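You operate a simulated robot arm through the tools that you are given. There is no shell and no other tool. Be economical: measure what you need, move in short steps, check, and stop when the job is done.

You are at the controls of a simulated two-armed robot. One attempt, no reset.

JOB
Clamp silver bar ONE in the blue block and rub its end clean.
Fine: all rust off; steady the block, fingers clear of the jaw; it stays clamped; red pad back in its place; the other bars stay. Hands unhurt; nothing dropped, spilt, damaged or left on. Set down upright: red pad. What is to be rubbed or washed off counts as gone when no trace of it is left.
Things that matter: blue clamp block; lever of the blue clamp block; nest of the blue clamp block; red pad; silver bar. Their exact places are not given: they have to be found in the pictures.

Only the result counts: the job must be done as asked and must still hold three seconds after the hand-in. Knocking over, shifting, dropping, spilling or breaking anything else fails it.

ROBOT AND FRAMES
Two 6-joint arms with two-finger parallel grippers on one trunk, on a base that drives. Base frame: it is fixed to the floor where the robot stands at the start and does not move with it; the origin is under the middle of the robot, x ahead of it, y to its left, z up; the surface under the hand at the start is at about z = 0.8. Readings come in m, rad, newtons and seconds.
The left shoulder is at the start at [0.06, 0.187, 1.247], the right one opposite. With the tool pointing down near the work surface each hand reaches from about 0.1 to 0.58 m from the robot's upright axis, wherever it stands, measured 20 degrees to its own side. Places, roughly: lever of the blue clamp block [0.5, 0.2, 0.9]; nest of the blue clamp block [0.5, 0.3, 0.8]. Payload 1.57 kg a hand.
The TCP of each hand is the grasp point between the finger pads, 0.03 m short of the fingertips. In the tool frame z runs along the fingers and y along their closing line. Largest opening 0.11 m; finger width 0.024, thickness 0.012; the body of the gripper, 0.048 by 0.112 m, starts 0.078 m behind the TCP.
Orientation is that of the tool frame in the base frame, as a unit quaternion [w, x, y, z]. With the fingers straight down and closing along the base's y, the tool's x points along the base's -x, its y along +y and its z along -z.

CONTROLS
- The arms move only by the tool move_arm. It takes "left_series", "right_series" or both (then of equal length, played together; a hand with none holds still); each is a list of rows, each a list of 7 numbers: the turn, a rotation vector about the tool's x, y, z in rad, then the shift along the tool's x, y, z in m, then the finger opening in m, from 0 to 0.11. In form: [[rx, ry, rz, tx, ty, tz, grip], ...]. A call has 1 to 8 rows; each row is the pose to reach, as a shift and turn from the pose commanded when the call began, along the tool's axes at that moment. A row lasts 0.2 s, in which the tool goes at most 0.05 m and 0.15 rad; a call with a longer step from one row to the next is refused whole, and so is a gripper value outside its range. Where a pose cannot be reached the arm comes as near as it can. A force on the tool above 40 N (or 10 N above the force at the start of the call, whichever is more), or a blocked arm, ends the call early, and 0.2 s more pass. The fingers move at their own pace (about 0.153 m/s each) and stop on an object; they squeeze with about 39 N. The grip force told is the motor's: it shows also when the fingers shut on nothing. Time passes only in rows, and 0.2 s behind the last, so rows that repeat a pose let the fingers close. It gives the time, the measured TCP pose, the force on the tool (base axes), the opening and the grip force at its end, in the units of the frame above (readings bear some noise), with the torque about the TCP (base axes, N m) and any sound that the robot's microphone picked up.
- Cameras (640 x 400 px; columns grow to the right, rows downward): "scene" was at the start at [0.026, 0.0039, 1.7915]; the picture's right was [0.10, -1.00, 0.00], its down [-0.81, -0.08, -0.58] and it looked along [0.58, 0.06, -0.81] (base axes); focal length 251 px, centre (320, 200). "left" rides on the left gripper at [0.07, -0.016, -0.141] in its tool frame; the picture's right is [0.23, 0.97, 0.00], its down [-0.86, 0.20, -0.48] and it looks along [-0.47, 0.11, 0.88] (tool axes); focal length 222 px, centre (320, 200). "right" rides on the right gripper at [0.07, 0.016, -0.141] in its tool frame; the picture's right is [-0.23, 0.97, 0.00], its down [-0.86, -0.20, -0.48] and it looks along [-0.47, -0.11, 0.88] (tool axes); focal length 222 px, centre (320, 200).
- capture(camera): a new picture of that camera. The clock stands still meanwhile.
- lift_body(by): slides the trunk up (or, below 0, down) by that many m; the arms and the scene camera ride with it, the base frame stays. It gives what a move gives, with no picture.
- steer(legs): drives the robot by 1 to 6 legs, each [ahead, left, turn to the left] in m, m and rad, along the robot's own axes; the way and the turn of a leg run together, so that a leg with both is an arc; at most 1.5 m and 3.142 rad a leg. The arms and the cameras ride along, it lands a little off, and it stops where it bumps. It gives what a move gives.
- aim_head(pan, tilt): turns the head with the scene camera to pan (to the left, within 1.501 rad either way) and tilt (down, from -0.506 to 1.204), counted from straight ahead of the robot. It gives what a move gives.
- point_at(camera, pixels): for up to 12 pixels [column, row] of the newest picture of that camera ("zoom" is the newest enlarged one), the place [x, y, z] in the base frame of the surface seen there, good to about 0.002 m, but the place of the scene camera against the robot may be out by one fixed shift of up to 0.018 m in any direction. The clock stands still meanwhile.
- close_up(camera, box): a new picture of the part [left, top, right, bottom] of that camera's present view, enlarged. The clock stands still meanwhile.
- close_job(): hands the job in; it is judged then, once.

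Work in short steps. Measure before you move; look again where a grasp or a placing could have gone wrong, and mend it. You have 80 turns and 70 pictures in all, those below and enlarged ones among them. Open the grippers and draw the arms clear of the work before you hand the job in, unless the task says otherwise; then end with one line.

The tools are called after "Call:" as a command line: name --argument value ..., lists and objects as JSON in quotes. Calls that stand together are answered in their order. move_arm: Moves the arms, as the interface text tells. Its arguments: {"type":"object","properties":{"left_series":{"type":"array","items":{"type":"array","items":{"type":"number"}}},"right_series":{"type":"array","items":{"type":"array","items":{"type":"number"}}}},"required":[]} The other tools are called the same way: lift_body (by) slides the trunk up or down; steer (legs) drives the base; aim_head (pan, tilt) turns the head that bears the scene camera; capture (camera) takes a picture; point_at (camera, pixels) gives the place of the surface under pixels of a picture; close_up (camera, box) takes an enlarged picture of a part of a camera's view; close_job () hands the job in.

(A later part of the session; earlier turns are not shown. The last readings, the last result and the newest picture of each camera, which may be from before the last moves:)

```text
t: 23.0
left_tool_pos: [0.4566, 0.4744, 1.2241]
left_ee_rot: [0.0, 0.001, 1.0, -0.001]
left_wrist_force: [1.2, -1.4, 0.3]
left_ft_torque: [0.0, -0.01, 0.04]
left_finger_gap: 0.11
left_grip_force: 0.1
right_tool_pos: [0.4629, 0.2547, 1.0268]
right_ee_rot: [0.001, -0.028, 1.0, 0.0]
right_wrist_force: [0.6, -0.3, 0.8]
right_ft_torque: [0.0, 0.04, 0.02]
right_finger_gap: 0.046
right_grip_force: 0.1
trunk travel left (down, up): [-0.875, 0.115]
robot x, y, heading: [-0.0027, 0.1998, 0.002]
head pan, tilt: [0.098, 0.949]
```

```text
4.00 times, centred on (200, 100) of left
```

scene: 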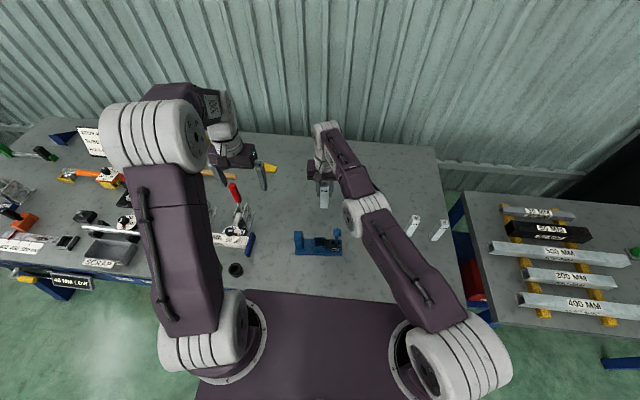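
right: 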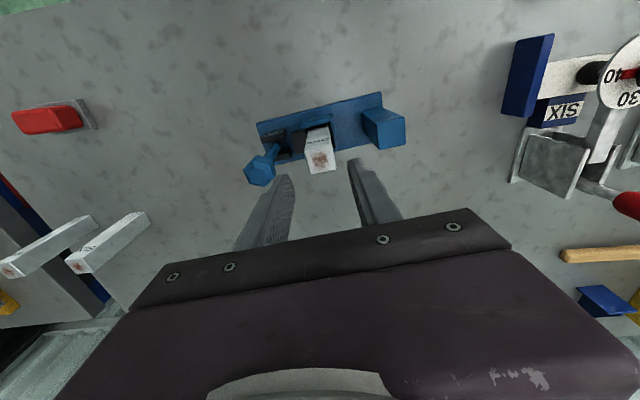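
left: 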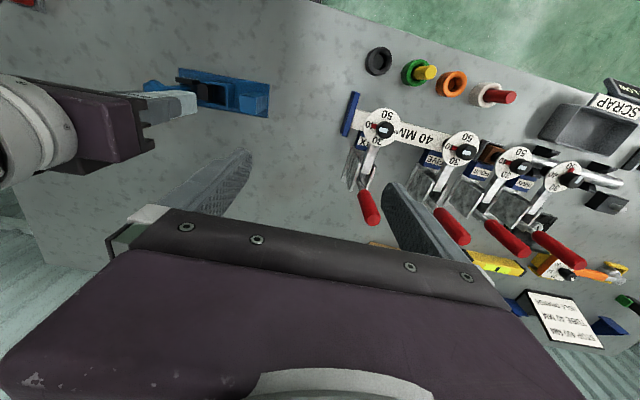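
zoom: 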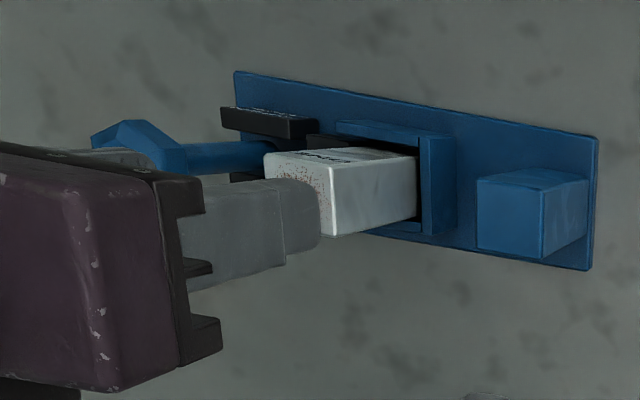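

The bar stands in the nest. I now turn the left hand by 90° in place (so that it will close along x on the post) while the right hand draws back to the lever's right side.

Call:
move_arm --left_series '[[0, 0, 0.14, 0, 0, 0, 0.08], [0, 0, 0.28, 0, 0, 0, 0.08], [0, 0, 0.42, 0, 0, 0, 0.08], [0, 0, 0.56, 0, 0, 0, 0.08], [0, 0, 0.7, 0, 0, 0, 0.08], [0, 0, 0.84, 0, 0, 0, 0.08], [0, 0, 0.98, 0, 0, 0, 0.08], [0, 0, 1.12, 0, 0, 0, 0.08]]' --right_series '[[0, 0, 0, 0, 0, -0.04, 0.046], [0, 0, 0, 0.001, -0.02, -0.05, 0.046], [0, 0, 0, 0.002, -0.05, -0.05, 0.046], [0, 0, 0, 0.004, -0.08, -0.05, 0.046], [0, 0, 0, 0.006, -0.11, -0.05, 0.02], [0, 0, 0, 0.007, -0.135, -0.05, 0.01], [0, 0, 0, 0.007, -0.135, -0.05, 0.0], [0, 0, 0, 0.007, -0.135, -0.05, 0.0]]'

Call:
move_arm --left_series '[[0, 0, 0.14, 0, 0, 0, 0.08], [0, 0, 0.28, 0, 0, 0, 0.08], [0, 0, 0.395, 0, 0, 0, 0.08], [0, 0, 0.395, 0, 0, 0, 0.08]]'

Call:
capture --camera "right"

Call:
capture --camera "left"

```text
t: 24.8
left_tool_pos: [0.4552, 0.4767, 1.2242]
left_ee_rot: [0.0, 0.533, 0.846, 0.0]
left_wrist_force: [-0.5, 0.1, -0.2]
left_ft_torque: [0.0, -0.01, 0.0]
left_finger_gap: 0.0799
left_grip_force: 0.0
right_tool_pos: [0.4623, 0.1193, 1.0774]
right_ee_rot: [0.0, -0.027, 1.0, 0.0]
right_wrist_force: [0.4, 0.2, 0.1]
right_ft_torque: [0.02, 0.02, 0.0]
right_finger_gap: 0.0
right_grip_force: 21.1
trunk travel left (down, up): [-0.875, 0.115]
robot x, y, heading: [0.0, 0.2013, -0.004]
head pan, tilt: [0.098, 0.949]
```

```text
t: 25.8
left_tool_pos: [0.4576, 0.4761, 1.2234]
left_ee_rot: [0.0, 0.689, 0.725, 0.0]
left_wrist_force: [0.3, 0.3, 0.2]
left_ft_torque: [0.0, -0.03, 0.0]
left_finger_gap: 0.08
left_grip_force: 0.1
right_tool_pos: [0.4622, 0.1196, 1.0768]
right_ee_rot: [0.0, -0.027, 1.0, 0.0]
right_wrist_force: [-0.1, 0.9, 0.1]
right_ft_torque: [0.01, -0.01, -0.01]
right_finger_gap: 0.0001
right_grip_force: 21.3
trunk travel left (down, up): [-0.875, 0.115]
robot x, y, heading: [0.0016, 0.1996, -0.001]
head pan, tilt: [0.098, 0.949]
```

```text
36 pictures are left
```

right: 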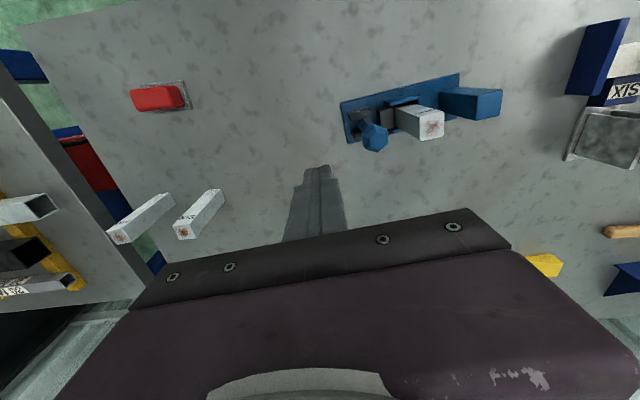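

```text
35 pictures are left
```

left: 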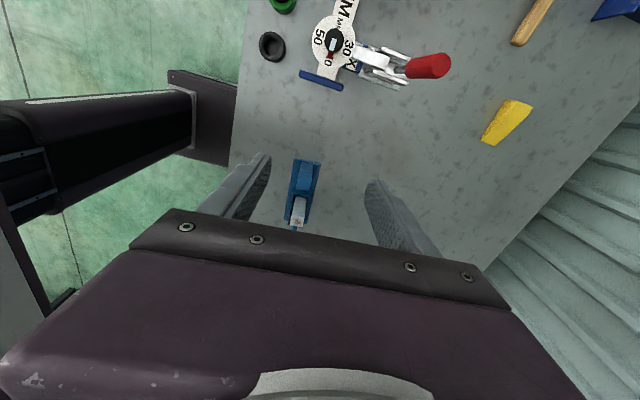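

Turned as planned. I enlarge the label and lever in the right view before moving the left hand.

Call:
close_up --camera "right" --box '[330, 70, 450, 165]'

Call:
close_up --camera "scene" --box '[280, 205, 360, 270]'

```text
4.21 times, centred on (390, 118) of right
```

zoom: 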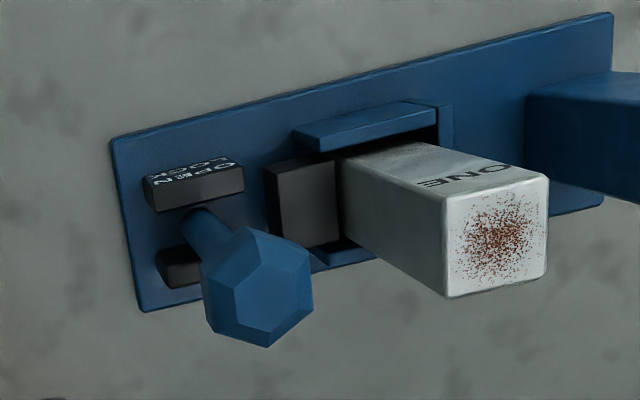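

```text
6.15 times, centred on (320, 238) of scene
```

zoom: 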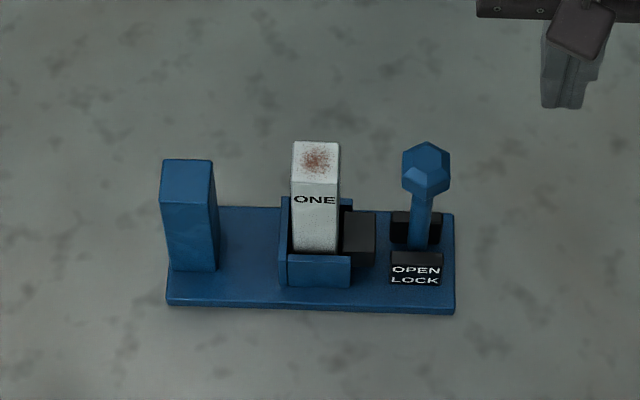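

The lever stands at OPEN and swings along y between its cheeks. The left hand first goes to a tilted pre-grasp beside the post, body leaning outward.

Call:
move_arm --left_series '[[0, -0.08, 0, -0.013, -0.0004, 0.039, 0.07], [0, -0.16, 0, -0.027, -0.0008, 0.078, 0.07], [0, -0.25, 0, -0.041, -0.0012, 0.117, 0.07], [0, -0.34, 0, -0.055, -0.0016, 0.156, 0.07], [0, -0.42, 0, -0.069, -0.002, 0.195, 0.07], [0, -0.5, 0, -0.0825, -0.0024, 0.233, 0.07], [0, -0.5, 0, -0.0825, -0.0024, 0.233, 0.07]]'

Call:
capture --camera "left"

```text
t: 27.4
left_tool_pos: [0.4581, 0.3935, 0.9912]
left_ee_rot: [0.181, 0.666, 0.703, -0.171]
left_wrist_force: [0.0, -0.2, 1.0]
left_ft_torque: [-0.03, 0.04, 0.0]
left_finger_gap: 0.0701
left_grip_force: 0.0
right_tool_pos: [0.4629, 0.1182, 1.0766]
right_ee_rot: [0.0, -0.028, 1.0, -0.001]
right_wrist_force: [-1.1, -0.4, -0.4]
right_ft_torque: [0.01, 0.05, -0.02]
right_finger_gap: 0.0
right_grip_force: 21.0
trunk travel left (down, up): [-0.875, 0.115]
robot x, y, heading: [-0.0043, 0.1971, 0.001]
head pan, tilt: [0.098, 0.949]
```

```text
32 pictures are left
```

left: 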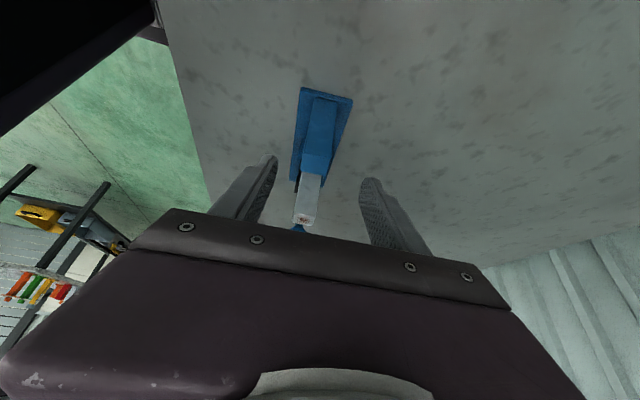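

The post (318,160) lies centred between the fingers. I advance 0.12 m along the tool axis and close on it.

Call:
move_arm --left_series '[[0, 0, 0, 0, 0.001, 0.04, 0.07], [0, 0, 0, 0, 0.001, 0.08, 0.07], [0, 0, 0, 0, 0.001, 0.12, 0.07], [0, 0, 0, 0, 0.001, 0.12, 0.07]]'

Call:
capture --camera "left"

```text
t: 28.4
left_tool_pos: [0.4632, 0.3362, 0.8858]
left_ee_rot: [0.18, 0.666, 0.703, -0.171]
left_wrist_force: [0.6, -0.7, 0.3]
left_ft_torque: [-0.02, 0.02, -0.01]
left_finger_gap: 0.0701
left_grip_force: 0.1
right_tool_pos: [0.4625, 0.1187, 1.0772]
right_ee_rot: [0.0, -0.027, 1.0, 0.0]
right_wrist_force: [0.4, -0.2, 0.1]
right_ft_torque: [-0.01, 0.0, 0.01]
right_finger_gap: 0.0
right_grip_force: 20.9
trunk travel left (down, up): [-0.875, 0.115]
robot x, y, heading: [0.0004, 0.1983, 0.002]
head pan, tilt: [0.098, 0.949]
```

```text
31 pictures are left
```

left: 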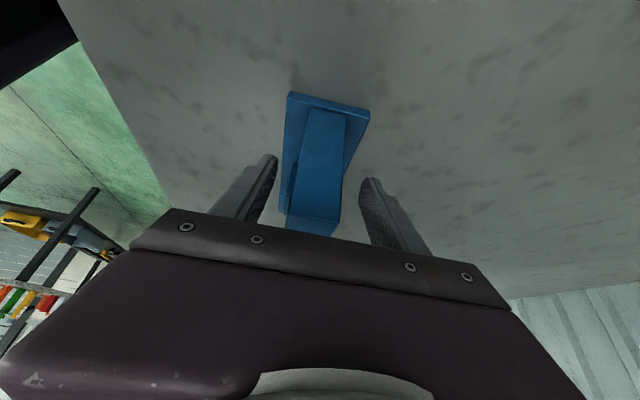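

The post lies slightly toward the left finger (gaps 8 and 17 px), i.e. about 3.5 mm. I centre the hand, then close.

Call:
move_arm --left_series '[[0, 0, 0, 0, -0.0035, 0, 0.07], [0, 0, 0, 0, -0.0035, 0, 0.045], [0, 0, 0, 0, -0.0035, 0, 0.03], [0, 0, 0, 0, -0.0035, 0, 0.02], [0, 0, 0, 0, -0.0035, 0, 0.02]]'

Call:
capture --camera "left"

Call:
close_up --camera "right" --box '[330, 70, 450, 165]'

```text
t: 29.6
left_tool_pos: [0.4592, 0.3347, 0.8855]
left_ee_rot: [0.18, 0.666, 0.704, -0.171]
left_wrist_force: [1.2, 0.7, 1.5]
left_ft_torque: [-0.07, -0.08, 0.3]
left_finger_gap: 0.0319
left_grip_force: 39.4
right_tool_pos: [0.4638, 0.1182, 1.0772]
right_ee_rot: [0.0, -0.027, 1.0, -0.001]
right_wrist_force: [0.6, 0.3, -0.2]
right_ft_torque: [0.0, -0.04, 0.03]
right_finger_gap: 0.0
right_grip_force: 21.6
trunk travel left (down, up): [-0.875, 0.115]
robot x, y, heading: [0.0006, 0.2018, 0.002]
head pan, tilt: [0.098, 0.949]
```

```text
30 pictures are left
```

left: 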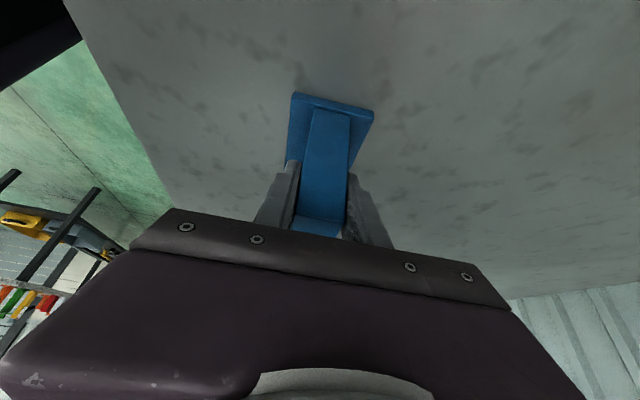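

```text
4.21 times, centred on (390, 118) of right
```

zoom: 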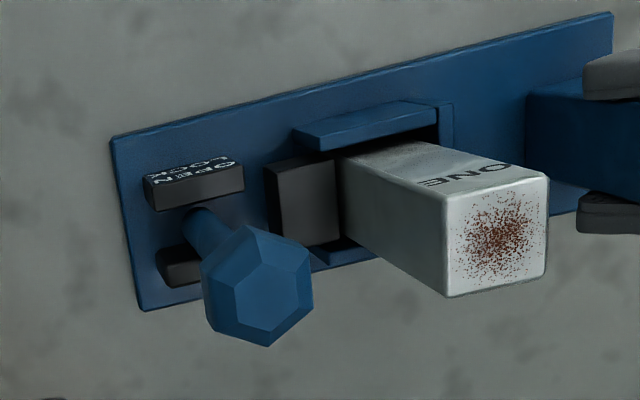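

The post is held (32 mm, 39 N) and nothing moved. The right hand goes over the lever knob at (0.465,0.189) with fingers open 0.05 and straddles it.

Call:
move_arm --right_series '[[0, 0, 0, -0.002, 0.03, 0, 0.03], [0, 0, 0, -0.006, 0.0703, 0, 0.05], [0, 0, 0, -0.006, 0.0703, 0.03, 0.05], [0, 0, 0, -0.006, 0.0703, 0.06, 0.05], [0, 0, 0, -0.006, 0.0703, 0.06, 0.05]]'

Call:
capture --camera "right"

```text
t: 30.8
left_tool_pos: [0.4585, 0.3364, 0.8844]
left_ee_rot: [0.18, 0.666, 0.704, -0.17]
left_wrist_force: [0.5, -0.2, 2.7]
left_ft_torque: [0.14, 0.12, 0.08]
left_finger_gap: 0.0319
left_grip_force: 38.8
right_tool_pos: [0.4644, 0.1904, 1.0157]
right_ee_rot: [0.0, -0.026, 1.0, 0.0]
right_wrist_force: [-0.9, -0.7, -0.1]
right_ft_torque: [0.04, 0.0, -0.03]
right_finger_gap: 0.0499
right_grip_force: 0.1
trunk travel left (down, up): [-0.875, 0.115]
robot x, y, heading: [0.0, 0.1955, 0.001]
head pan, tilt: [0.098, 0.949]
```

```text
28 pictures are left
```

right: 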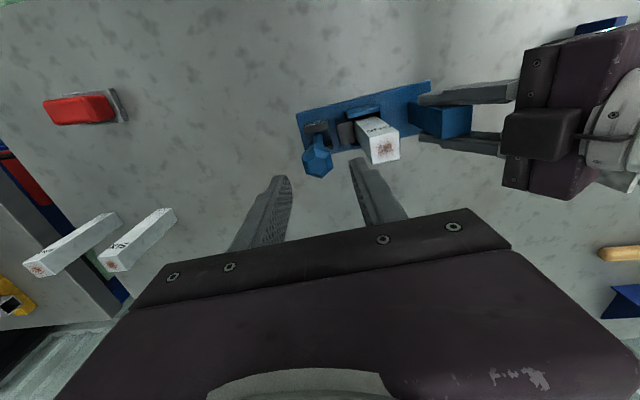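

Fingers line up either side of the knob (318,160). I lower 0.058 so that the tips pass the knob.

Call:
move_arm --right_series '[[0, 0, 0, 0, 0, 0.02, 0.05], [0, 0, 0, 0, 0, 0.04, 0.05], [0, 0, 0, 0, 0, 0.058, 0.05], [0, 0, 0, 0, 0, 0.058, 0.05]]'

Call:
capture --camera "right"

```text
t: 31.8
left_tool_pos: [0.459, 0.3372, 0.886]
left_ee_rot: [0.18, 0.666, 0.704, -0.171]
left_wrist_force: [-0.2, 1.4, 2.2]
left_ft_torque: [0.21, 0.2, 0.23]
left_finger_gap: 0.0319
left_grip_force: 39.1
right_tool_pos: [0.4644, 0.1902, 0.9588]
right_ee_rot: [0.0, -0.027, 1.0, 0.0]
right_wrist_force: [0.4, 0.2, -0.2]
right_ft_torque: [0.01, 0.02, 0.04]
right_finger_gap: 0.05
right_grip_force: 0.0
trunk travel left (down, up): [-0.875, 0.115]
robot x, y, heading: [0.0021, 0.2014, 0.002]
head pan, tilt: [0.098, 0.949]
```

```text
27 pictures are left
```

right: 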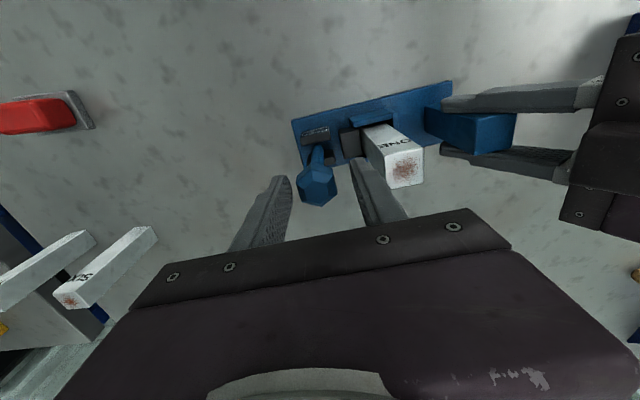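

The knob is between the fingers. I test the swing toward −y (away from the bar) by 25 mm and read the forces.

Call:
move_arm --right_series '[[0, 0, 0, 0, -0.006, 0, 0.05], [0, 0, 0, 0, -0.012, 0, 0.05], [0, 0, 0, 0, -0.018, 0, 0.05], [0, 0, 0, 0, -0.025, 0, 0.05]]'

Call:
close_up --camera "right" --box '[250, 80, 450, 205]'

```text
t: 32.8
left_tool_pos: [0.4585, 0.3371, 0.8846]
left_ee_rot: [0.18, 0.667, 0.703, -0.17]
left_wrist_force: [0.2, -2.1, 0.6]
left_ft_torque: [0.66, 0.2, -0.07]
left_finger_gap: 0.0321
left_grip_force: 39.0
right_tool_pos: [0.4663, 0.1651, 0.9586]
right_ee_rot: [0.001, -0.028, 1.0, 0.0]
right_wrist_force: [0.0, 4.0, 1.7]
right_ft_torque: [0.16, 0.0, 0.03]
right_finger_gap: 0.0535
right_grip_force: 1.9
trunk travel left (down, up): [-0.875, 0.115]
robot x, y, heading: [-0.0018, 0.1991, -0.003]
head pan, tilt: [0.098, 0.949]
```

```text
3.20 times, centred on (350, 142) of right
```

zoom: 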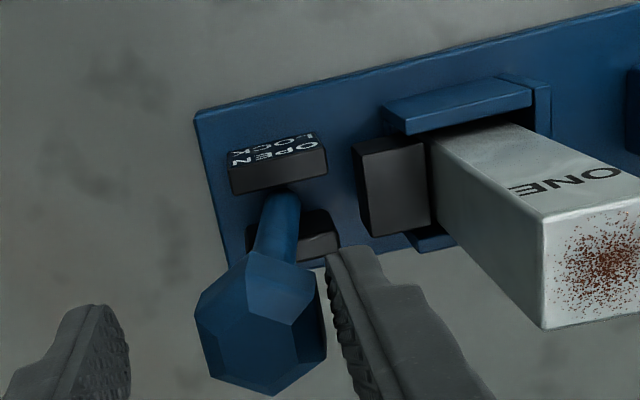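

The lever yields toward −y with only 4 N. I follow its arc further.

Call:
move_arm --right_series '[[0, 0, 0, 0, -0.012, 0.002, 0.05], [0, 0, 0, 0, -0.024, 0.006, 0.05], [0, 0, 0, 0, -0.035, 0.01, 0.05], [0, 0, 0, 0, -0.045, 0.015, 0.05], [0, 0, 0, 0, -0.045, 0.015, 0.05]]'

Call:
close_up --camera "right" --box '[250, 80, 450, 205]'

```text
t: 34.0
left_tool_pos: [0.4589, 0.3354, 0.8861]
left_ee_rot: [0.181, 0.666, 0.703, -0.17]
left_wrist_force: [-0.2, -1.5, 1.2]
left_ft_torque: [-0.1, 0.04, 0.11]
left_finger_gap: 0.0318
left_grip_force: 38.7
right_tool_pos: [0.4688, 0.1196, 0.9435]
right_ee_rot: [0.0, -0.027, 1.0, 0.0]
right_wrist_force: [0.0, 3.5, -1.4]
right_ft_torque: [0.04, -0.02, -0.03]
right_finger_gap: 0.0524
right_grip_force: 1.1
trunk travel left (down, up): [-0.875, 0.115]
robot x, y, heading: [-0.0041, 0.2004, -0.001]
head pan, tilt: [0.098, 0.949]
```

```text
3.20 times, centred on (350, 142) of right
```

zoom: 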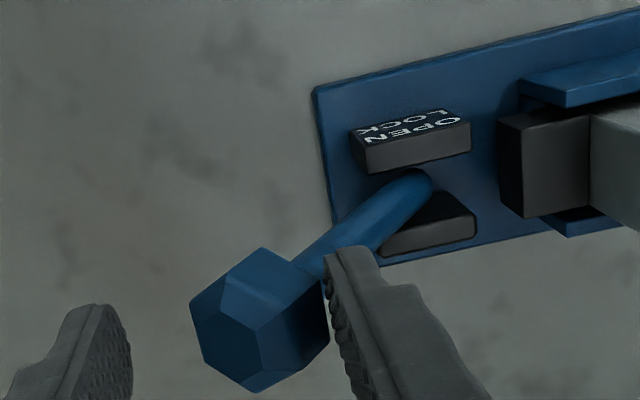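

The lever is laid over about 0.5 rad and the jaw is advancing onto the bar. I continue along the arc.

Call:
move_arm --right_series '[[0, 0, 0, 0.0, -0.012, 0.006, 0.05], [0, 0, 0, 0.0, -0.023, 0.014, 0.05], [0, 0, 0, 0.0, -0.034, 0.025, 0.05], [0, 0, 0, 0.0, -0.042, 0.037, 0.05], [0, 0, 0, 0.0, -0.046, 0.044, 0.05], [0, 0, 0, 0.0, -0.046, 0.044, 0.05]]'

Call:
close_up --camera "right" --box '[250, 60, 474, 200]'

```text
t: 35.4
left_tool_pos: [0.4582, 0.3353, 0.8854]
left_ee_rot: [0.18, 0.666, 0.703, -0.171]
left_wrist_force: [0.2, -16.1, 0.8]
left_ft_torque: [-0.45, 0.04, -0.05]
left_finger_gap: 0.0318
left_grip_force: 39.0
right_tool_pos: [0.4712, 0.0749, 0.8996]
right_ee_rot: [0.001, -0.027, 1.0, 0.0]
right_wrist_force: [0.3, 17.4, 8.7]
right_ft_torque: [0.8, 0.01, -0.01]
right_finger_gap: 0.0652
right_grip_force: 8.4
trunk travel left (down, up): [-0.875, 0.115]
robot x, y, heading: [0.0021, 0.1966, 0.003]
head pan, tilt: [0.098, 0.949]
```

```text
2.86 times, centred on (362, 130) of right
```

zoom: 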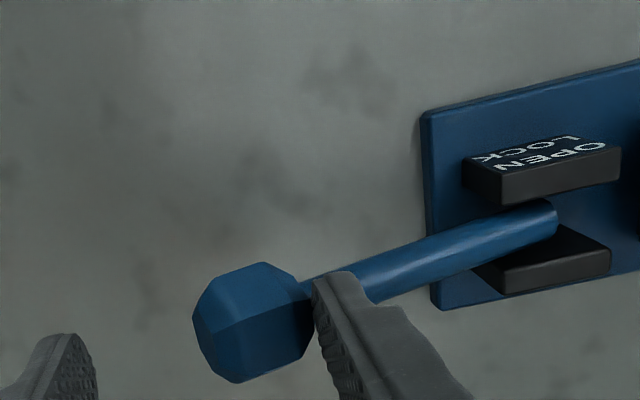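

The lever is now low and the finger only pulls along it (17 N). I relieve, rise clear, close the fingers and will then press the knob down from above.

Call:
move_arm --right_series '[[0, 0, 0, 0, 0.012, 0, 0.055], [0, 0, 0, 0, 0.012, -0.02, 0.06], [0, 0, 0, 0, 0.012, -0.06, 0.06], [0, 0, 0, 0, 0.0, -0.1, 0.03], [0, 0, 0, 0, -0.0, -0.1, 0.0], [0, 0, 0, 0, -0.0, -0.1, 0.0]]'

Call:
capture --camera "right"

```text
t: 36.8
left_tool_pos: [0.4583, 0.3361, 0.8854]
left_ee_rot: [0.18, 0.666, 0.704, -0.169]
left_wrist_force: [-1.8, 1.2, 1.8]
left_ft_torque: [0.66, 0.51, -0.01]
left_finger_gap: 0.0321
left_grip_force: 39.2
right_tool_pos: [0.4723, 0.0731, 1.0013]
right_ee_rot: [0.0, -0.027, 1.0, -0.001]
right_wrist_force: [-0.2, 0.0, 0.0]
right_ft_torque: [0.0, -0.02, 0.04]
right_finger_gap: 0.0004
right_grip_force: 21.4
trunk travel left (down, up): [-0.875, 0.115]
robot x, y, heading: [0.0009, 0.2014, 0.0]
head pan, tilt: [0.098, 0.949]
```

```text
23 pictures are left
```

right: 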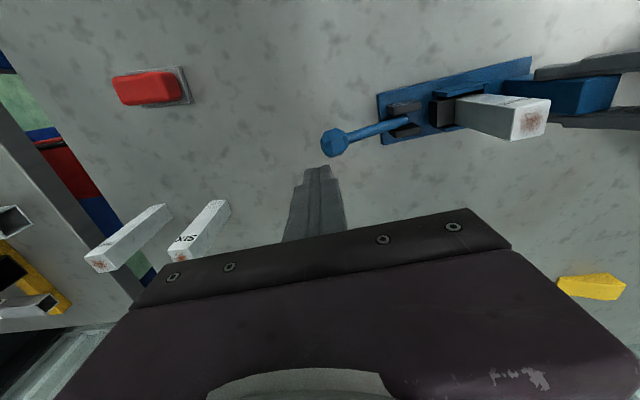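

The lever stays down by itself; knob at (334,143). I measure knob, lever shaft and jaw.

Call:
point_at --camera "right" --pixels '[[328, 143], [334, 140], [342, 141], [365, 132], [385, 127], [404, 121], [437, 110], [455, 105], [530, 122]]'

```text
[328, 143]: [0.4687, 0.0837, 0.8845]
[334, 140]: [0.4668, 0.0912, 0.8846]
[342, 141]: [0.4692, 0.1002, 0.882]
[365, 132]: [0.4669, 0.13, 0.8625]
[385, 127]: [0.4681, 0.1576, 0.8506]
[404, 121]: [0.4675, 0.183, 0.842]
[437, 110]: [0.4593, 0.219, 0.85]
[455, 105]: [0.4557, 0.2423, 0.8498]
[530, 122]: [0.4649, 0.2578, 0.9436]
```

Knob top is at (0.467,0.091,0.885), lever still about 20° above horizontal. I press it down with closed fingertips from above, in small steps.

Call:
move_arm --right_series '[[0, 0, 0, 0.003, 0.016, 0.04, 0], [0, 0, 0, 0.003, 0.016, 0.08, 0], [0, 0, 0, 0.003, 0.016, 0.09, 0], [0, 0, 0, 0.003, 0.016, 0.097, 0], [0, 0, 0, 0.003, 0.016, 0.104, 0], [0, 0, 0, 0.003, 0.016, 0.111, 0]]'

Call:
close_up --camera "right" --box '[270, 50, 510, 200]'

```text
t: 37.6
left_tool_pos: [0.4578, 0.3356, 0.8876]
left_ee_rot: [0.181, 0.665, 0.704, -0.17]
left_wrist_force: [-1.5, -0.7, 4.7]
left_ft_torque: [-0.22, 0.43, 0.49]
left_finger_gap: 0.0314
left_grip_force: 38.6
right_tool_pos: [0.4679, 0.0877, 0.9154]
right_ee_rot: [0.004, -0.027, 1.0, 0.0]
right_wrist_force: [-8.0, -4.9, 25.2]
right_ft_torque: [-0.19, 0.07, -0.14]
right_finger_gap: 0.0
right_grip_force: 21.7
trunk travel left (down, up): [-0.875, 0.115]
robot x, y, heading: [-0.0016, 0.2022, -0.001]
head pan, tilt: [0.098, 0.949]
stopped in row 4 (right hand): the force on the tool passed its limit at 41 N (the readings are from after the stop); the commanded pose is now the measured one
```

```text
2.67 times, centred on (390, 125) of right
```

zoom: 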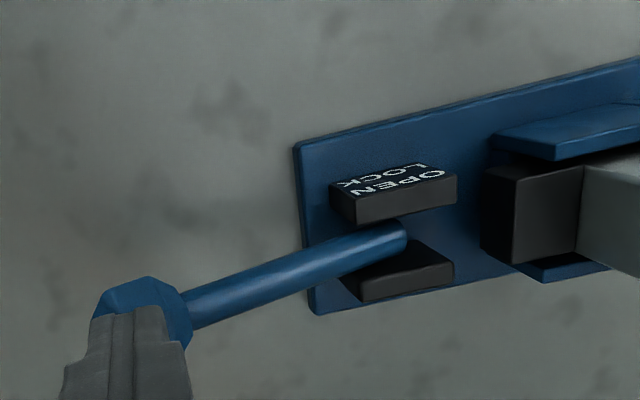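

The lever is at a firm stop (41 N, no motion), and the jaw touches the bar. I measure the jaw and bar faces to confirm clamping.

Call:
point_at --camera "zoom" --pixels '[[490, 175], [575, 165], [580, 250], [515, 260], [600, 190], [400, 240], [200, 300]]'

Call:
move_arm --right_series '[[0, 0, 0, 0, 0, -0.03, 0], [0, 0, 0, 0, 0, -0.08, 0], [0, 0, 0, 0, 0, -0.12, 0], [0, 0, 0, 0, 0, -0.14, 0.0]]'

Call:
close_up --camera "right" --box '[300, 60, 540, 210]'

```text
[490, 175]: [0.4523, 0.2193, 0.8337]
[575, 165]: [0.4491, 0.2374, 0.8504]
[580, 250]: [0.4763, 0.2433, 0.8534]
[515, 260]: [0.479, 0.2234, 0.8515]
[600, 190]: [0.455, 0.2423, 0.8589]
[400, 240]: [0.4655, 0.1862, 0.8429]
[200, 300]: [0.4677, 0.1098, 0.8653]
```

```text
t: 38.6
left_tool_pos: [0.4601, 0.3362, 0.8856]
left_ee_rot: [0.18, 0.665, 0.705, -0.17]
left_wrist_force: [-0.9, 1.2, 1.1]
left_ft_torque: [-0.71, 0.33, -0.3]
left_finger_gap: 0.0319
left_grip_force: 38.9
right_tool_pos: [0.4682, 0.0897, 1.0539]
right_ee_rot: [0.003, -0.027, 1.0, 0.0]
right_wrist_force: [1.1, -0.2, 0.0]
right_ft_torque: [-0.04, 0.0, 0.03]
right_finger_gap: 0.0
right_grip_force: 21.7
trunk travel left (down, up): [-0.875, 0.115]
robot x, y, heading: [0.0043, 0.1988, 0.004]
head pan, tilt: [0.098, 0.949]
```

```text
2.67 times, centred on (420, 135) of right
```

zoom: 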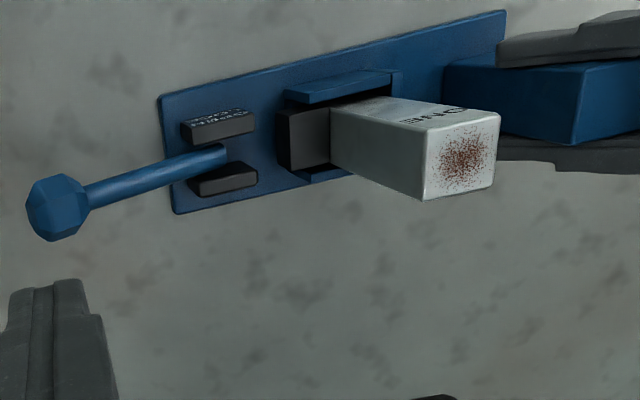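

Jaw face now at y≈0.242 against the bar: clamped, lever stays. The right hand goes over the red pad near (0.373,−0.12), fingers opening.

Call:
move_arm --right_series '[[0, 0, 0, 0.02, -0.04, 0, 0.03], [0, 0, 0.06, 0.04, -0.08, 0, 0.06], [0, 0, 0.12, 0.06, -0.12, 0, 0.09], [0, 0, 0.18, 0.085, -0.165, 0, 0.09], [0, 0, 0.23, 0.106, -0.204, 0, 0.09], [0, 0, 0.23, 0.106, -0.204, 0, 0.09]]'

Call:
capture --camera "right"

```text
refused: row 4 steps farther than a row can; nothing moved
```

```text
20 pictures are left
```

right: 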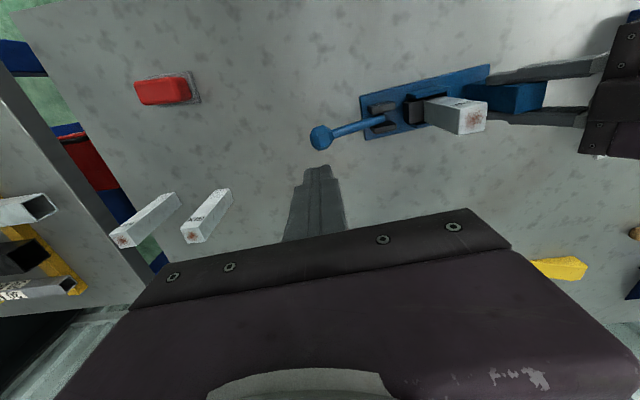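

The steps were too long, so I split them; the pad is visible at (163,90), measured at the same time.

Call:
point_at --camera "right" --pixels '[[138, 85], [185, 79], [190, 97], [141, 102], [163, 91], [193, 71], [200, 101], [133, 82]]'

Call:
move_arm --right_series '[[0, 0, 0, 0.018, -0.034, 0, 0.03], [0, 0, 0.06, 0.036, -0.068, 0, 0.06], [0, 0, 0.12, 0.054, -0.102, 0, 0.09], [0, 0, 0.18, 0.072, -0.136, 0, 0.09], [0, 0, 0.23, 0.09, -0.17, 0, 0.09], [0, 0, 0.23, 0.106, -0.204, 0, 0.09], [0, 0, 0.23, 0.106, -0.204, 0, 0.09]]'

Call:
capture --camera "right"

```text
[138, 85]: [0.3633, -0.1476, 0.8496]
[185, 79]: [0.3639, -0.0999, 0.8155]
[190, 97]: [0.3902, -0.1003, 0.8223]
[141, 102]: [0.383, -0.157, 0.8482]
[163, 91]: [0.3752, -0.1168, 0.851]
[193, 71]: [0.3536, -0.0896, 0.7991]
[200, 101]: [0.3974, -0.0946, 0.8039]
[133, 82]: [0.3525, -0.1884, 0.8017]
```

```text
t: 40.2
left_tool_pos: [0.4603, 0.3355, 0.885]
left_ee_rot: [0.18, 0.665, 0.705, -0.17]
left_wrist_force: [0.2, -1.2, -1.0]
left_ft_torque: [-0.39, 0.14, -0.11]
left_finger_gap: 0.0321
left_grip_force: 38.9
right_tool_pos: [0.3733, -0.1212, 1.0523]
right_ee_rot: [0.003, 0.088, 0.996, 0.0]
right_wrist_force: [0.8, 0.5, 0.0]
right_ft_torque: [0.0, 0.03, -0.01]
right_finger_gap: 0.09
right_grip_force: 0.0
trunk travel left (down, up): [-0.875, 0.115]
robot x, y, heading: [0.0002, 0.1994, 0.0]
head pan, tilt: [0.098, 0.949]
```

```text
19 pictures are left
```

right: 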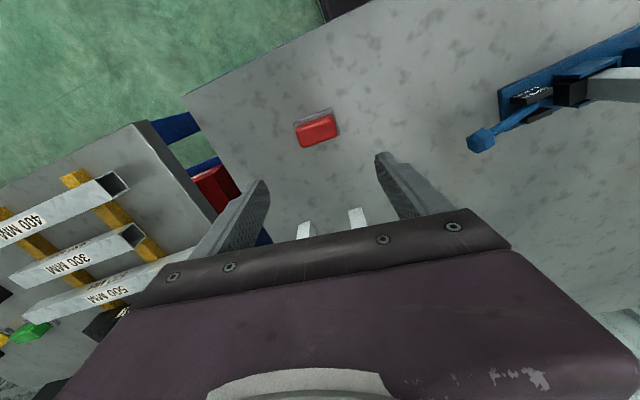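

The pad is at (316,130) below the hand. I measure its top corners and tray corners from this view.

Call:
point_at --camera "right" --pixels '[[298, 128], [331, 117], [335, 131], [304, 145], [316, 131], [296, 117], [333, 109], [340, 133]]'

Call:
close_up --camera "right" --box '[276, 100, 356, 150]'

```text
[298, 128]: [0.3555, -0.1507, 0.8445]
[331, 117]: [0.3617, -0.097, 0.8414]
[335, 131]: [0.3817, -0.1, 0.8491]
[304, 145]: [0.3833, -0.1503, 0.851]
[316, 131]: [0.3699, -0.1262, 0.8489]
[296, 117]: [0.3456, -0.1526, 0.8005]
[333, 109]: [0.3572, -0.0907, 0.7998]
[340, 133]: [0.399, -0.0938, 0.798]
```

```text
8.00 times, centred on (316, 125) of right
```

zoom: 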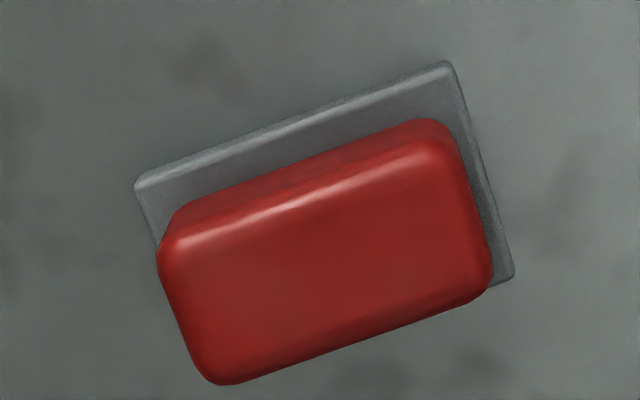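

Call:
point_at --camera "zoom" --pixels '[[185, 245], [425, 150], [475, 280], [225, 365], [330, 262], [165, 300], [485, 250], [300, 205], [345, 335], [140, 190], [448, 68], [508, 275]]'

```text
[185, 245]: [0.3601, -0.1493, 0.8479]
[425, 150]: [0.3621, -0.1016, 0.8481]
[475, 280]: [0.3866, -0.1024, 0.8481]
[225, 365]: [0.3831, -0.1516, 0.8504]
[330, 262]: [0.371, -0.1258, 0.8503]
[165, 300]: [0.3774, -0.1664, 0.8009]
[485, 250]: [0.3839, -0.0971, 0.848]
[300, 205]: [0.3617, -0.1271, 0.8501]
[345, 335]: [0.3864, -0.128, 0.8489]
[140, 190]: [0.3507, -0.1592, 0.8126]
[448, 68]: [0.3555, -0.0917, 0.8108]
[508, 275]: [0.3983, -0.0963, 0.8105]
```

Pad centre (0.373,−0.126), 56 × 32 mm, top 0.849, yaw ≈ −0.065; tray edges recorded. I lower onto it with the fingers at its ends.

Call:
move_arm --right_series '[[0, 0, -0.055, -0.0009, -0.0049, 0.04, 0.09], [0, 0, -0.11, -0.0009, -0.0049, 0.08, 0.09], [0, 0, -0.11, -0.0009, -0.0049, 0.12, 0.09], [0, 0, -0.11, -0.0009, -0.0049, 0.16, 0.09], [0, 0, -0.11, -0.0009, -0.0049, 0.18, 0.09], [0, 0, -0.11, -0.0009, -0.0049, 0.196, 0.09], [0, 0, -0.11, -0.0009, -0.0049, 0.196, 0.09]]'

Call:
capture --camera "right"

```text
t: 41.8
left_tool_pos: [0.4602, 0.3355, 0.8853]
left_ee_rot: [0.179, 0.666, 0.704, -0.169]
left_wrist_force: [0.3, -0.1, 0.1]
left_ft_torque: [-0.42, 0.16, -0.01]
left_finger_gap: 0.0316
left_grip_force: 39.1
right_tool_pos: [0.3739, -0.1258, 0.855]
right_ee_rot: [0.003, 0.034, 0.999, 0.0]
right_wrist_force: [-0.7, 0.6, -0.5]
right_ft_torque: [0.0, 0.01, 0.0]
right_finger_gap: 0.09
right_grip_force: 0.1
trunk travel left (down, up): [-0.875, 0.115]
robot x, y, heading: [0.0004, 0.2006, -0.007]
head pan, tilt: [0.098, 0.949]
```

```text
17 pictures are left
```

right: 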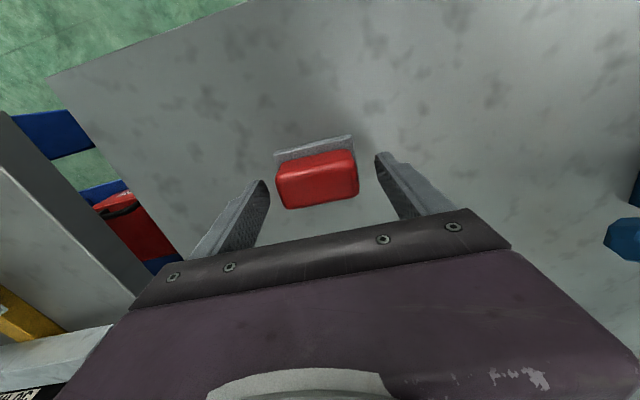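

The pad sits centred between the fingers. I close and lift 0.15 m.

Call:
move_arm --right_series '[[0, 0, 0, 0, 0, 0, 0.06], [0, 0, 0, 0, 0, 0, 0.045], [0, 0, 0, 0, 0, 0, 0.04], [0, 0, 0, 0, 0, -0.01, 0.04], [0, 0, 0, 0, 0, -0.05, 0.04], [0, 0, 0, 0, 0, -0.1, 0.04], [0, 0, 0, 0, 0, -0.15, 0.04], [0, 0, 0, 0, 0, -0.15, 0.04]]'

Call:
capture --camera "right"

```text
t: 43.6
left_tool_pos: [0.4596, 0.3362, 0.8857]
left_ee_rot: [0.18, 0.665, 0.705, -0.17]
left_wrist_force: [-2.0, 2.0, -0.8]
left_ft_torque: [-0.31, 0.27, -0.25]
left_finger_gap: 0.0317
left_grip_force: 38.9
right_tool_pos: [0.3754, -0.1257, 1.0061]
right_ee_rot: [0.003, 0.032, 0.999, -0.001]
right_wrist_force: [-0.1, -0.1, -0.3]
right_ft_torque: [0.01, -0.02, -0.04]
right_finger_gap: 0.04
right_grip_force: 0.0
trunk travel left (down, up): [-0.875, 0.115]
robot x, y, heading: [0.0033, 0.1994, -0.003]
head pan, tilt: [0.098, 0.949]
```

```text
16 pictures are left
```

right: 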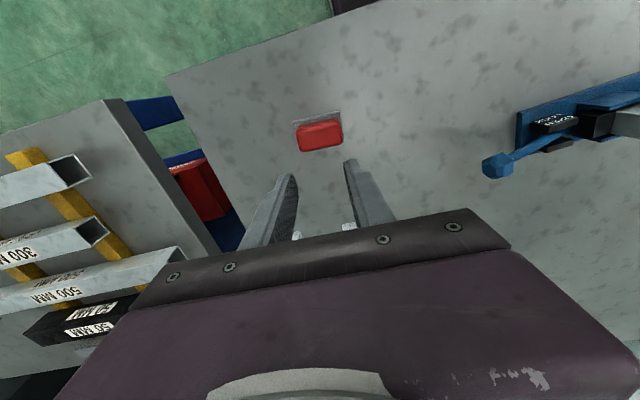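

The fingers closed to 0.04 on nothing; the pad is still on its tray at (320,135). I measure it again.

Call:
point_at --camera "right" --pixels '[[302, 133], [338, 123], [340, 138], [304, 148], [320, 136], [296, 121], [339, 111], [293, 124]]'

Call:
close_up --camera "right" --box '[272, 95, 368, 155]'

```text
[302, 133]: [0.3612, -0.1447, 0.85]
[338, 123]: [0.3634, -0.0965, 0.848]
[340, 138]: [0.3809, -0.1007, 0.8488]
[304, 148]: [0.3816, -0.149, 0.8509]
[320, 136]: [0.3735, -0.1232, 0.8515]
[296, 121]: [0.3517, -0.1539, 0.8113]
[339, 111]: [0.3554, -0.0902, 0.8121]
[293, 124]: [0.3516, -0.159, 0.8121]
```

```text
6.67 times, centred on (320, 125) of right
```

zoom: 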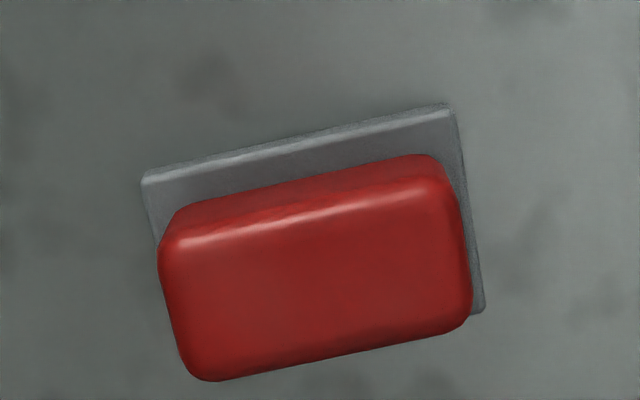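

I go down again slightly deeper (TCP 0.848), close to 0.02 there without lifting, and read the gap.

Call:
move_arm --right_series '[[0, 0, 0, 0.003, 0.001, 0.03, 0.08], [0, 0, 0, 0.003, 0.001, 0.075, 0.08], [0, 0, 0, 0.003, 0.001, 0.115, 0.08], [0, 0, 0, 0.003, 0.001, 0.14, 0.08], [0, 0, 0, 0.003, 0.001, 0.158, 0.08], [0, 0, 0, 0.003, 0.001, 0.158, 0.02], [0, 0, 0, 0.003, 0.001, 0.158, 0.02], [0, 0, 0, 0.003, 0.001, 0.158, 0.02]]'

Call:
capture --camera "right"

```text
t: 45.4
left_tool_pos: [0.4601, 0.3364, 0.8854]
left_ee_rot: [0.18, 0.665, 0.705, -0.17]
left_wrist_force: [-0.2, 0.9, 0.5]
left_ft_torque: [-0.06, 0.2, -0.09]
left_finger_gap: 0.0317
left_grip_force: 38.9
right_tool_pos: [0.3732, -0.1249, 0.848]
right_ee_rot: [0.002, 0.034, 0.999, 0.0]
right_wrist_force: [-0.9, -0.1, -0.3]
right_ft_torque: [0.01, 0.09, -0.01]
right_finger_gap: 0.0611
right_grip_force: 39.7
trunk travel left (down, up): [-0.875, 0.115]
robot x, y, heading: [0.002, 0.1983, 0.0]
head pan, tilt: [0.098, 0.949]
```

```text
14 pictures are left
```

right: 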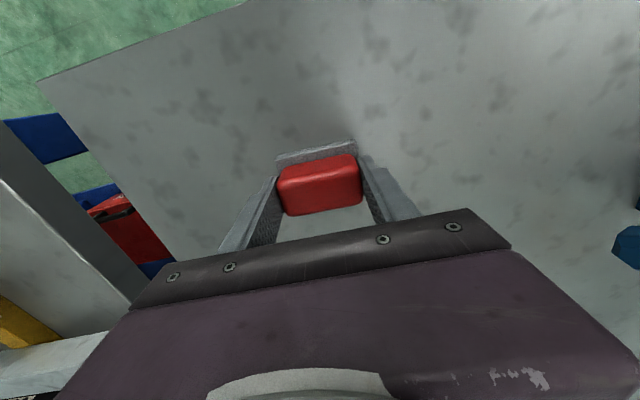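

Now it holds: 61 mm, 39.7 N. I lift it, and note the return pose TCP (0.3732, −0.1249, 0.848).

Call:
move_arm --right_series '[[0, 0, 0, 0, 0, -0.005, 0.0], [0, 0, 0, 0, 0, -0.02, 0.0], [0, 0, 0, 0, 0, -0.05, 0.0], [0, 0, 0, 0, 0, -0.1, 0.0], [0, 0, 0, 0, 0, -0.15, 0.0], [0, 0, 0, 0, 0, -0.18, 0.0], [0, 0, 0, 0, 0, -0.18, 0.0]]'

Call:
capture --camera "right"

```text
t: 47.0
left_tool_pos: [0.4614, 0.3363, 0.8847]
left_ee_rot: [0.18, 0.665, 0.704, -0.17]
left_wrist_force: [-0.2, 0.8, 0.4]
left_ft_torque: [-0.23, 0.2, -0.12]
left_finger_gap: 0.032
left_grip_force: 38.6
right_tool_pos: [0.3727, -0.1252, 1.0293]
right_ee_rot: [0.003, 0.033, 0.999, 0.0]
right_wrist_force: [0.1, 0.1, -1.8]
right_ft_torque: [-0.01, 0.03, -0.01]
right_finger_gap: 0.0613
right_grip_force: 38.8
trunk travel left (down, up): [-0.875, 0.115]
robot x, y, heading: [-0.0012, 0.1991, -0.006]
head pan, tilt: [0.098, 0.949]
```

```text
13 pictures are left
```

right: 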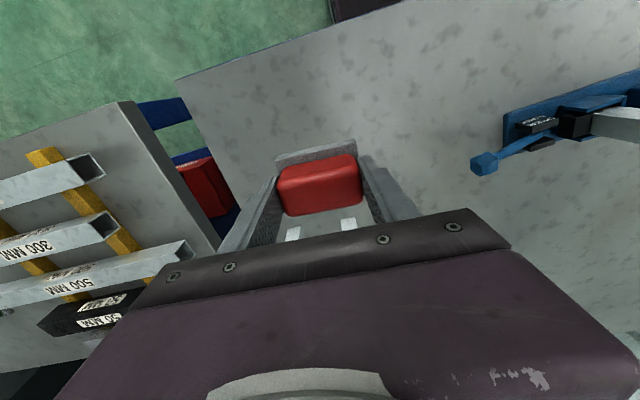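

The grey sole lifted together with the red grip, so it is the pad's rubbing face (about 0.048 below the TCP). I carry it above the bar end at (0.464,0.257).

Call:
move_arm --right_series '[[0, 0, -0.015, -0.00825, 0.0484, -0.0013, 0], [0, 0, -0.03, -0.0165, 0.0968, -0.0026, 0], [0, 0, -0.045, -0.02475, 0.145, -0.004, 0], [0, 0, -0.06, -0.033, 0.193, -0.005, 0], [0, 0, -0.075, -0.04125, 0.2415, -0.007, 0], [0, 0, -0.09, -0.0495, 0.29, -0.008, 0], [0, 0, -0.105, -0.05775, 0.338, -0.01, 0], [0, 0, -0.12, -0.066, 0.3865, -0.011, 0]]'

Call:
capture --camera "right"

```text
t: 48.8
left_tool_pos: [0.4601, 0.3374, 0.8849]
left_ee_rot: [0.18, 0.664, 0.705, -0.169]
left_wrist_force: [0.2, -1.5, 0.2]
left_ft_torque: [0.49, 0.29, 0.06]
left_finger_gap: 0.0318
left_grip_force: 38.7
right_tool_pos: [0.4639, 0.2581, 1.0398]
right_ee_rot: [0.001, -0.027, 1.0, 0.0]
right_wrist_force: [-0.4, -0.6, -1.6]
right_ft_torque: [-0.04, -0.02, 0.01]
right_finger_gap: 0.0614
right_grip_force: 38.4
trunk travel left (down, up): [-0.875, 0.115]
robot x, y, heading: [-0.0018, 0.2011, -0.001]
head pan, tilt: [0.098, 0.949]
```

```text
12 pictures are left
```

right: 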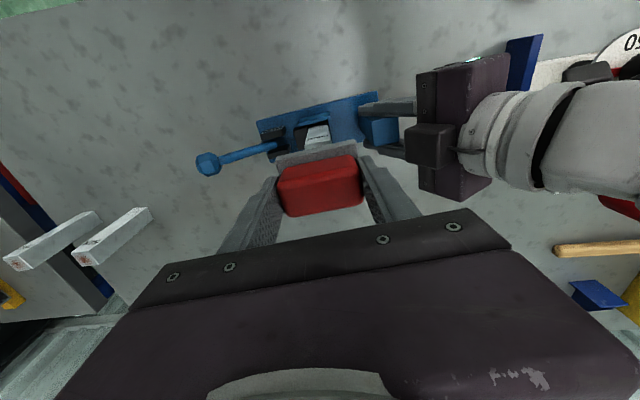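

The pad is above the bar, left arm clear. I lower to just above contact and then feel gently for the bar end.

Call:
move_arm --right_series '[[0, 0, 0, 0, 0, 0.02, 0], [0, 0, 0, 0, 0, 0.038, 0], [0, 0, 0, 0, 0, 0.044, 0], [0, 0, 0, 0, 0, 0.046, 0], [0, 0, 0, 0, 0, 0.048, 0]]'

```text
t: 50.0
left_tool_pos: [0.4595, 0.336, 0.8852]
left_ee_rot: [0.18, 0.665, 0.705, -0.169]
left_wrist_force: [0.2, 1.0, -1.3]
left_ft_torque: [-0.01, 0.22, -0.02]
left_finger_gap: 0.0317
left_grip_force: 39.3
right_tool_pos: [0.4632, 0.2578, 0.9921]
right_ee_rot: [0.003, -0.027, 1.0, 0.0]
right_wrist_force: [0.5, 0.0, -1.3]
right_ft_torque: [0.0, 0.0, 0.02]
right_finger_gap: 0.0611
right_grip_force: 39.0
trunk travel left (down, up): [-0.875, 0.115]
robot x, y, heading: [-0.0016, 0.1985, -0.004]
head pan, tilt: [0.098, 0.949]
```

No contact yet at TCP z 0.992. I continue in 1 mm steps.

Call:
move_arm --right_series '[[0, 0, 0, 0, 0, 0.001, 0], [0, 0, 0, 0, 0, 0.002, 0], [0, 0, 0, 0, 0, 0.003, 0]]'

```text
t: 50.8
left_tool_pos: [0.4589, 0.3359, 0.8857]
left_ee_rot: [0.18, 0.664, 0.706, -0.168]
left_wrist_force: [5.5, 0.0, -13.7]
left_ft_torque: [-0.55, 0.34, 0.53]
left_finger_gap: 0.0319
left_grip_force: 39.0
right_tool_pos: [0.464, 0.2575, 0.9909]
right_ee_rot: [0.005, -0.027, 1.0, 0.0]
right_wrist_force: [-4.8, -3.0, 27.4]
right_ft_torque: [-0.19, 0.52, 0.01]
right_finger_gap: 0.0613
right_grip_force: 39.5
trunk travel left (down, up): [-0.875, 0.115]
robot x, y, heading: [-0.0002, 0.1985, -0.0]
head pan, tilt: [0.098, 0.949]
```

Contact at 27 N. I ease to a moderate pressure and rub back and forth in x.

Call:
move_arm --right_series '[[0, 0, 0, 0, 0, -0.0012, 0], [0, 0, 0, 0.012, 0, -0.0012, 0], [0, 0, 0, 0, 0, -0.0012, 0], [0, 0, 0, -0.012, 0, -0.0012, 0], [0, 0, 0, 0.012, 0, -0.0012, 0], [0, 0, 0, -0.012, 0, -0.0012, 0], [0, 0, 0, 0.012, 0, -0.0012, 0], [0, 0, 0, 0, 0, -0.0012, 0]]'

Call:
move_arm --right_series '[[0, 0, 0, 0, 0.012, 0, 0], [0, 0, 0, 0, -0.012, 0, 0], [0, 0, 0, 0.008, 0.012, 0, 0], [0, 0, 0, 0.008, -0.012, 0, 0], [0, 0, 0, -0.008, 0.012, 0, 0], [0, 0, 0, -0.008, -0.012, 0, 0], [0, 0, 0, 0, 0.012, 0, 0], [0, 0, 0, 0, 0, 0, 0]]'

```text
t: 52.6
left_tool_pos: [0.4589, 0.335, 0.8858]
left_ee_rot: [0.179, 0.666, 0.704, -0.17]
left_wrist_force: [-3.3, 1.0, -8.8]
left_ft_torque: [0.06, 0.23, -0.3]
left_finger_gap: 0.0318
left_grip_force: 39.0
right_tool_pos: [0.4636, 0.257, 0.9901]
right_ee_rot: [0.004, -0.027, 1.0, 0.0]
right_wrist_force: [4.2, 0.2, 17.7]
right_ft_torque: [-0.01, -0.45, 0.0]
right_finger_gap: 0.0614
right_grip_force: 39.5
trunk travel left (down, up): [-0.875, 0.115]
robot x, y, heading: [-0.0025, 0.2009, -0.002]
head pan, tilt: [0.098, 0.949]
```

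```text
t: 54.4
left_tool_pos: [0.4601, 0.3356, 0.8856]
left_ee_rot: [0.18, 0.665, 0.705, -0.169]
left_wrist_force: [-0.2, 2.8, 2.4]
left_ft_torque: [-0.87, 0.33, -0.21]
left_finger_gap: 0.0317
left_grip_force: 38.6
right_tool_pos: [0.463, 0.256, 0.9915]
right_ee_rot: [0.002, -0.027, 1.0, -0.001]
right_wrist_force: [0.5, -0.1, -1.3]
right_ft_torque: [0.08, 0.0, 0.01]
right_finger_gap: 0.0615
right_grip_force: 39.1
trunk travel left (down, up): [-0.875, 0.115]
robot x, y, heading: [-0.0006, 0.204, -0.002]
head pan, tilt: [0.098, 0.949]
```

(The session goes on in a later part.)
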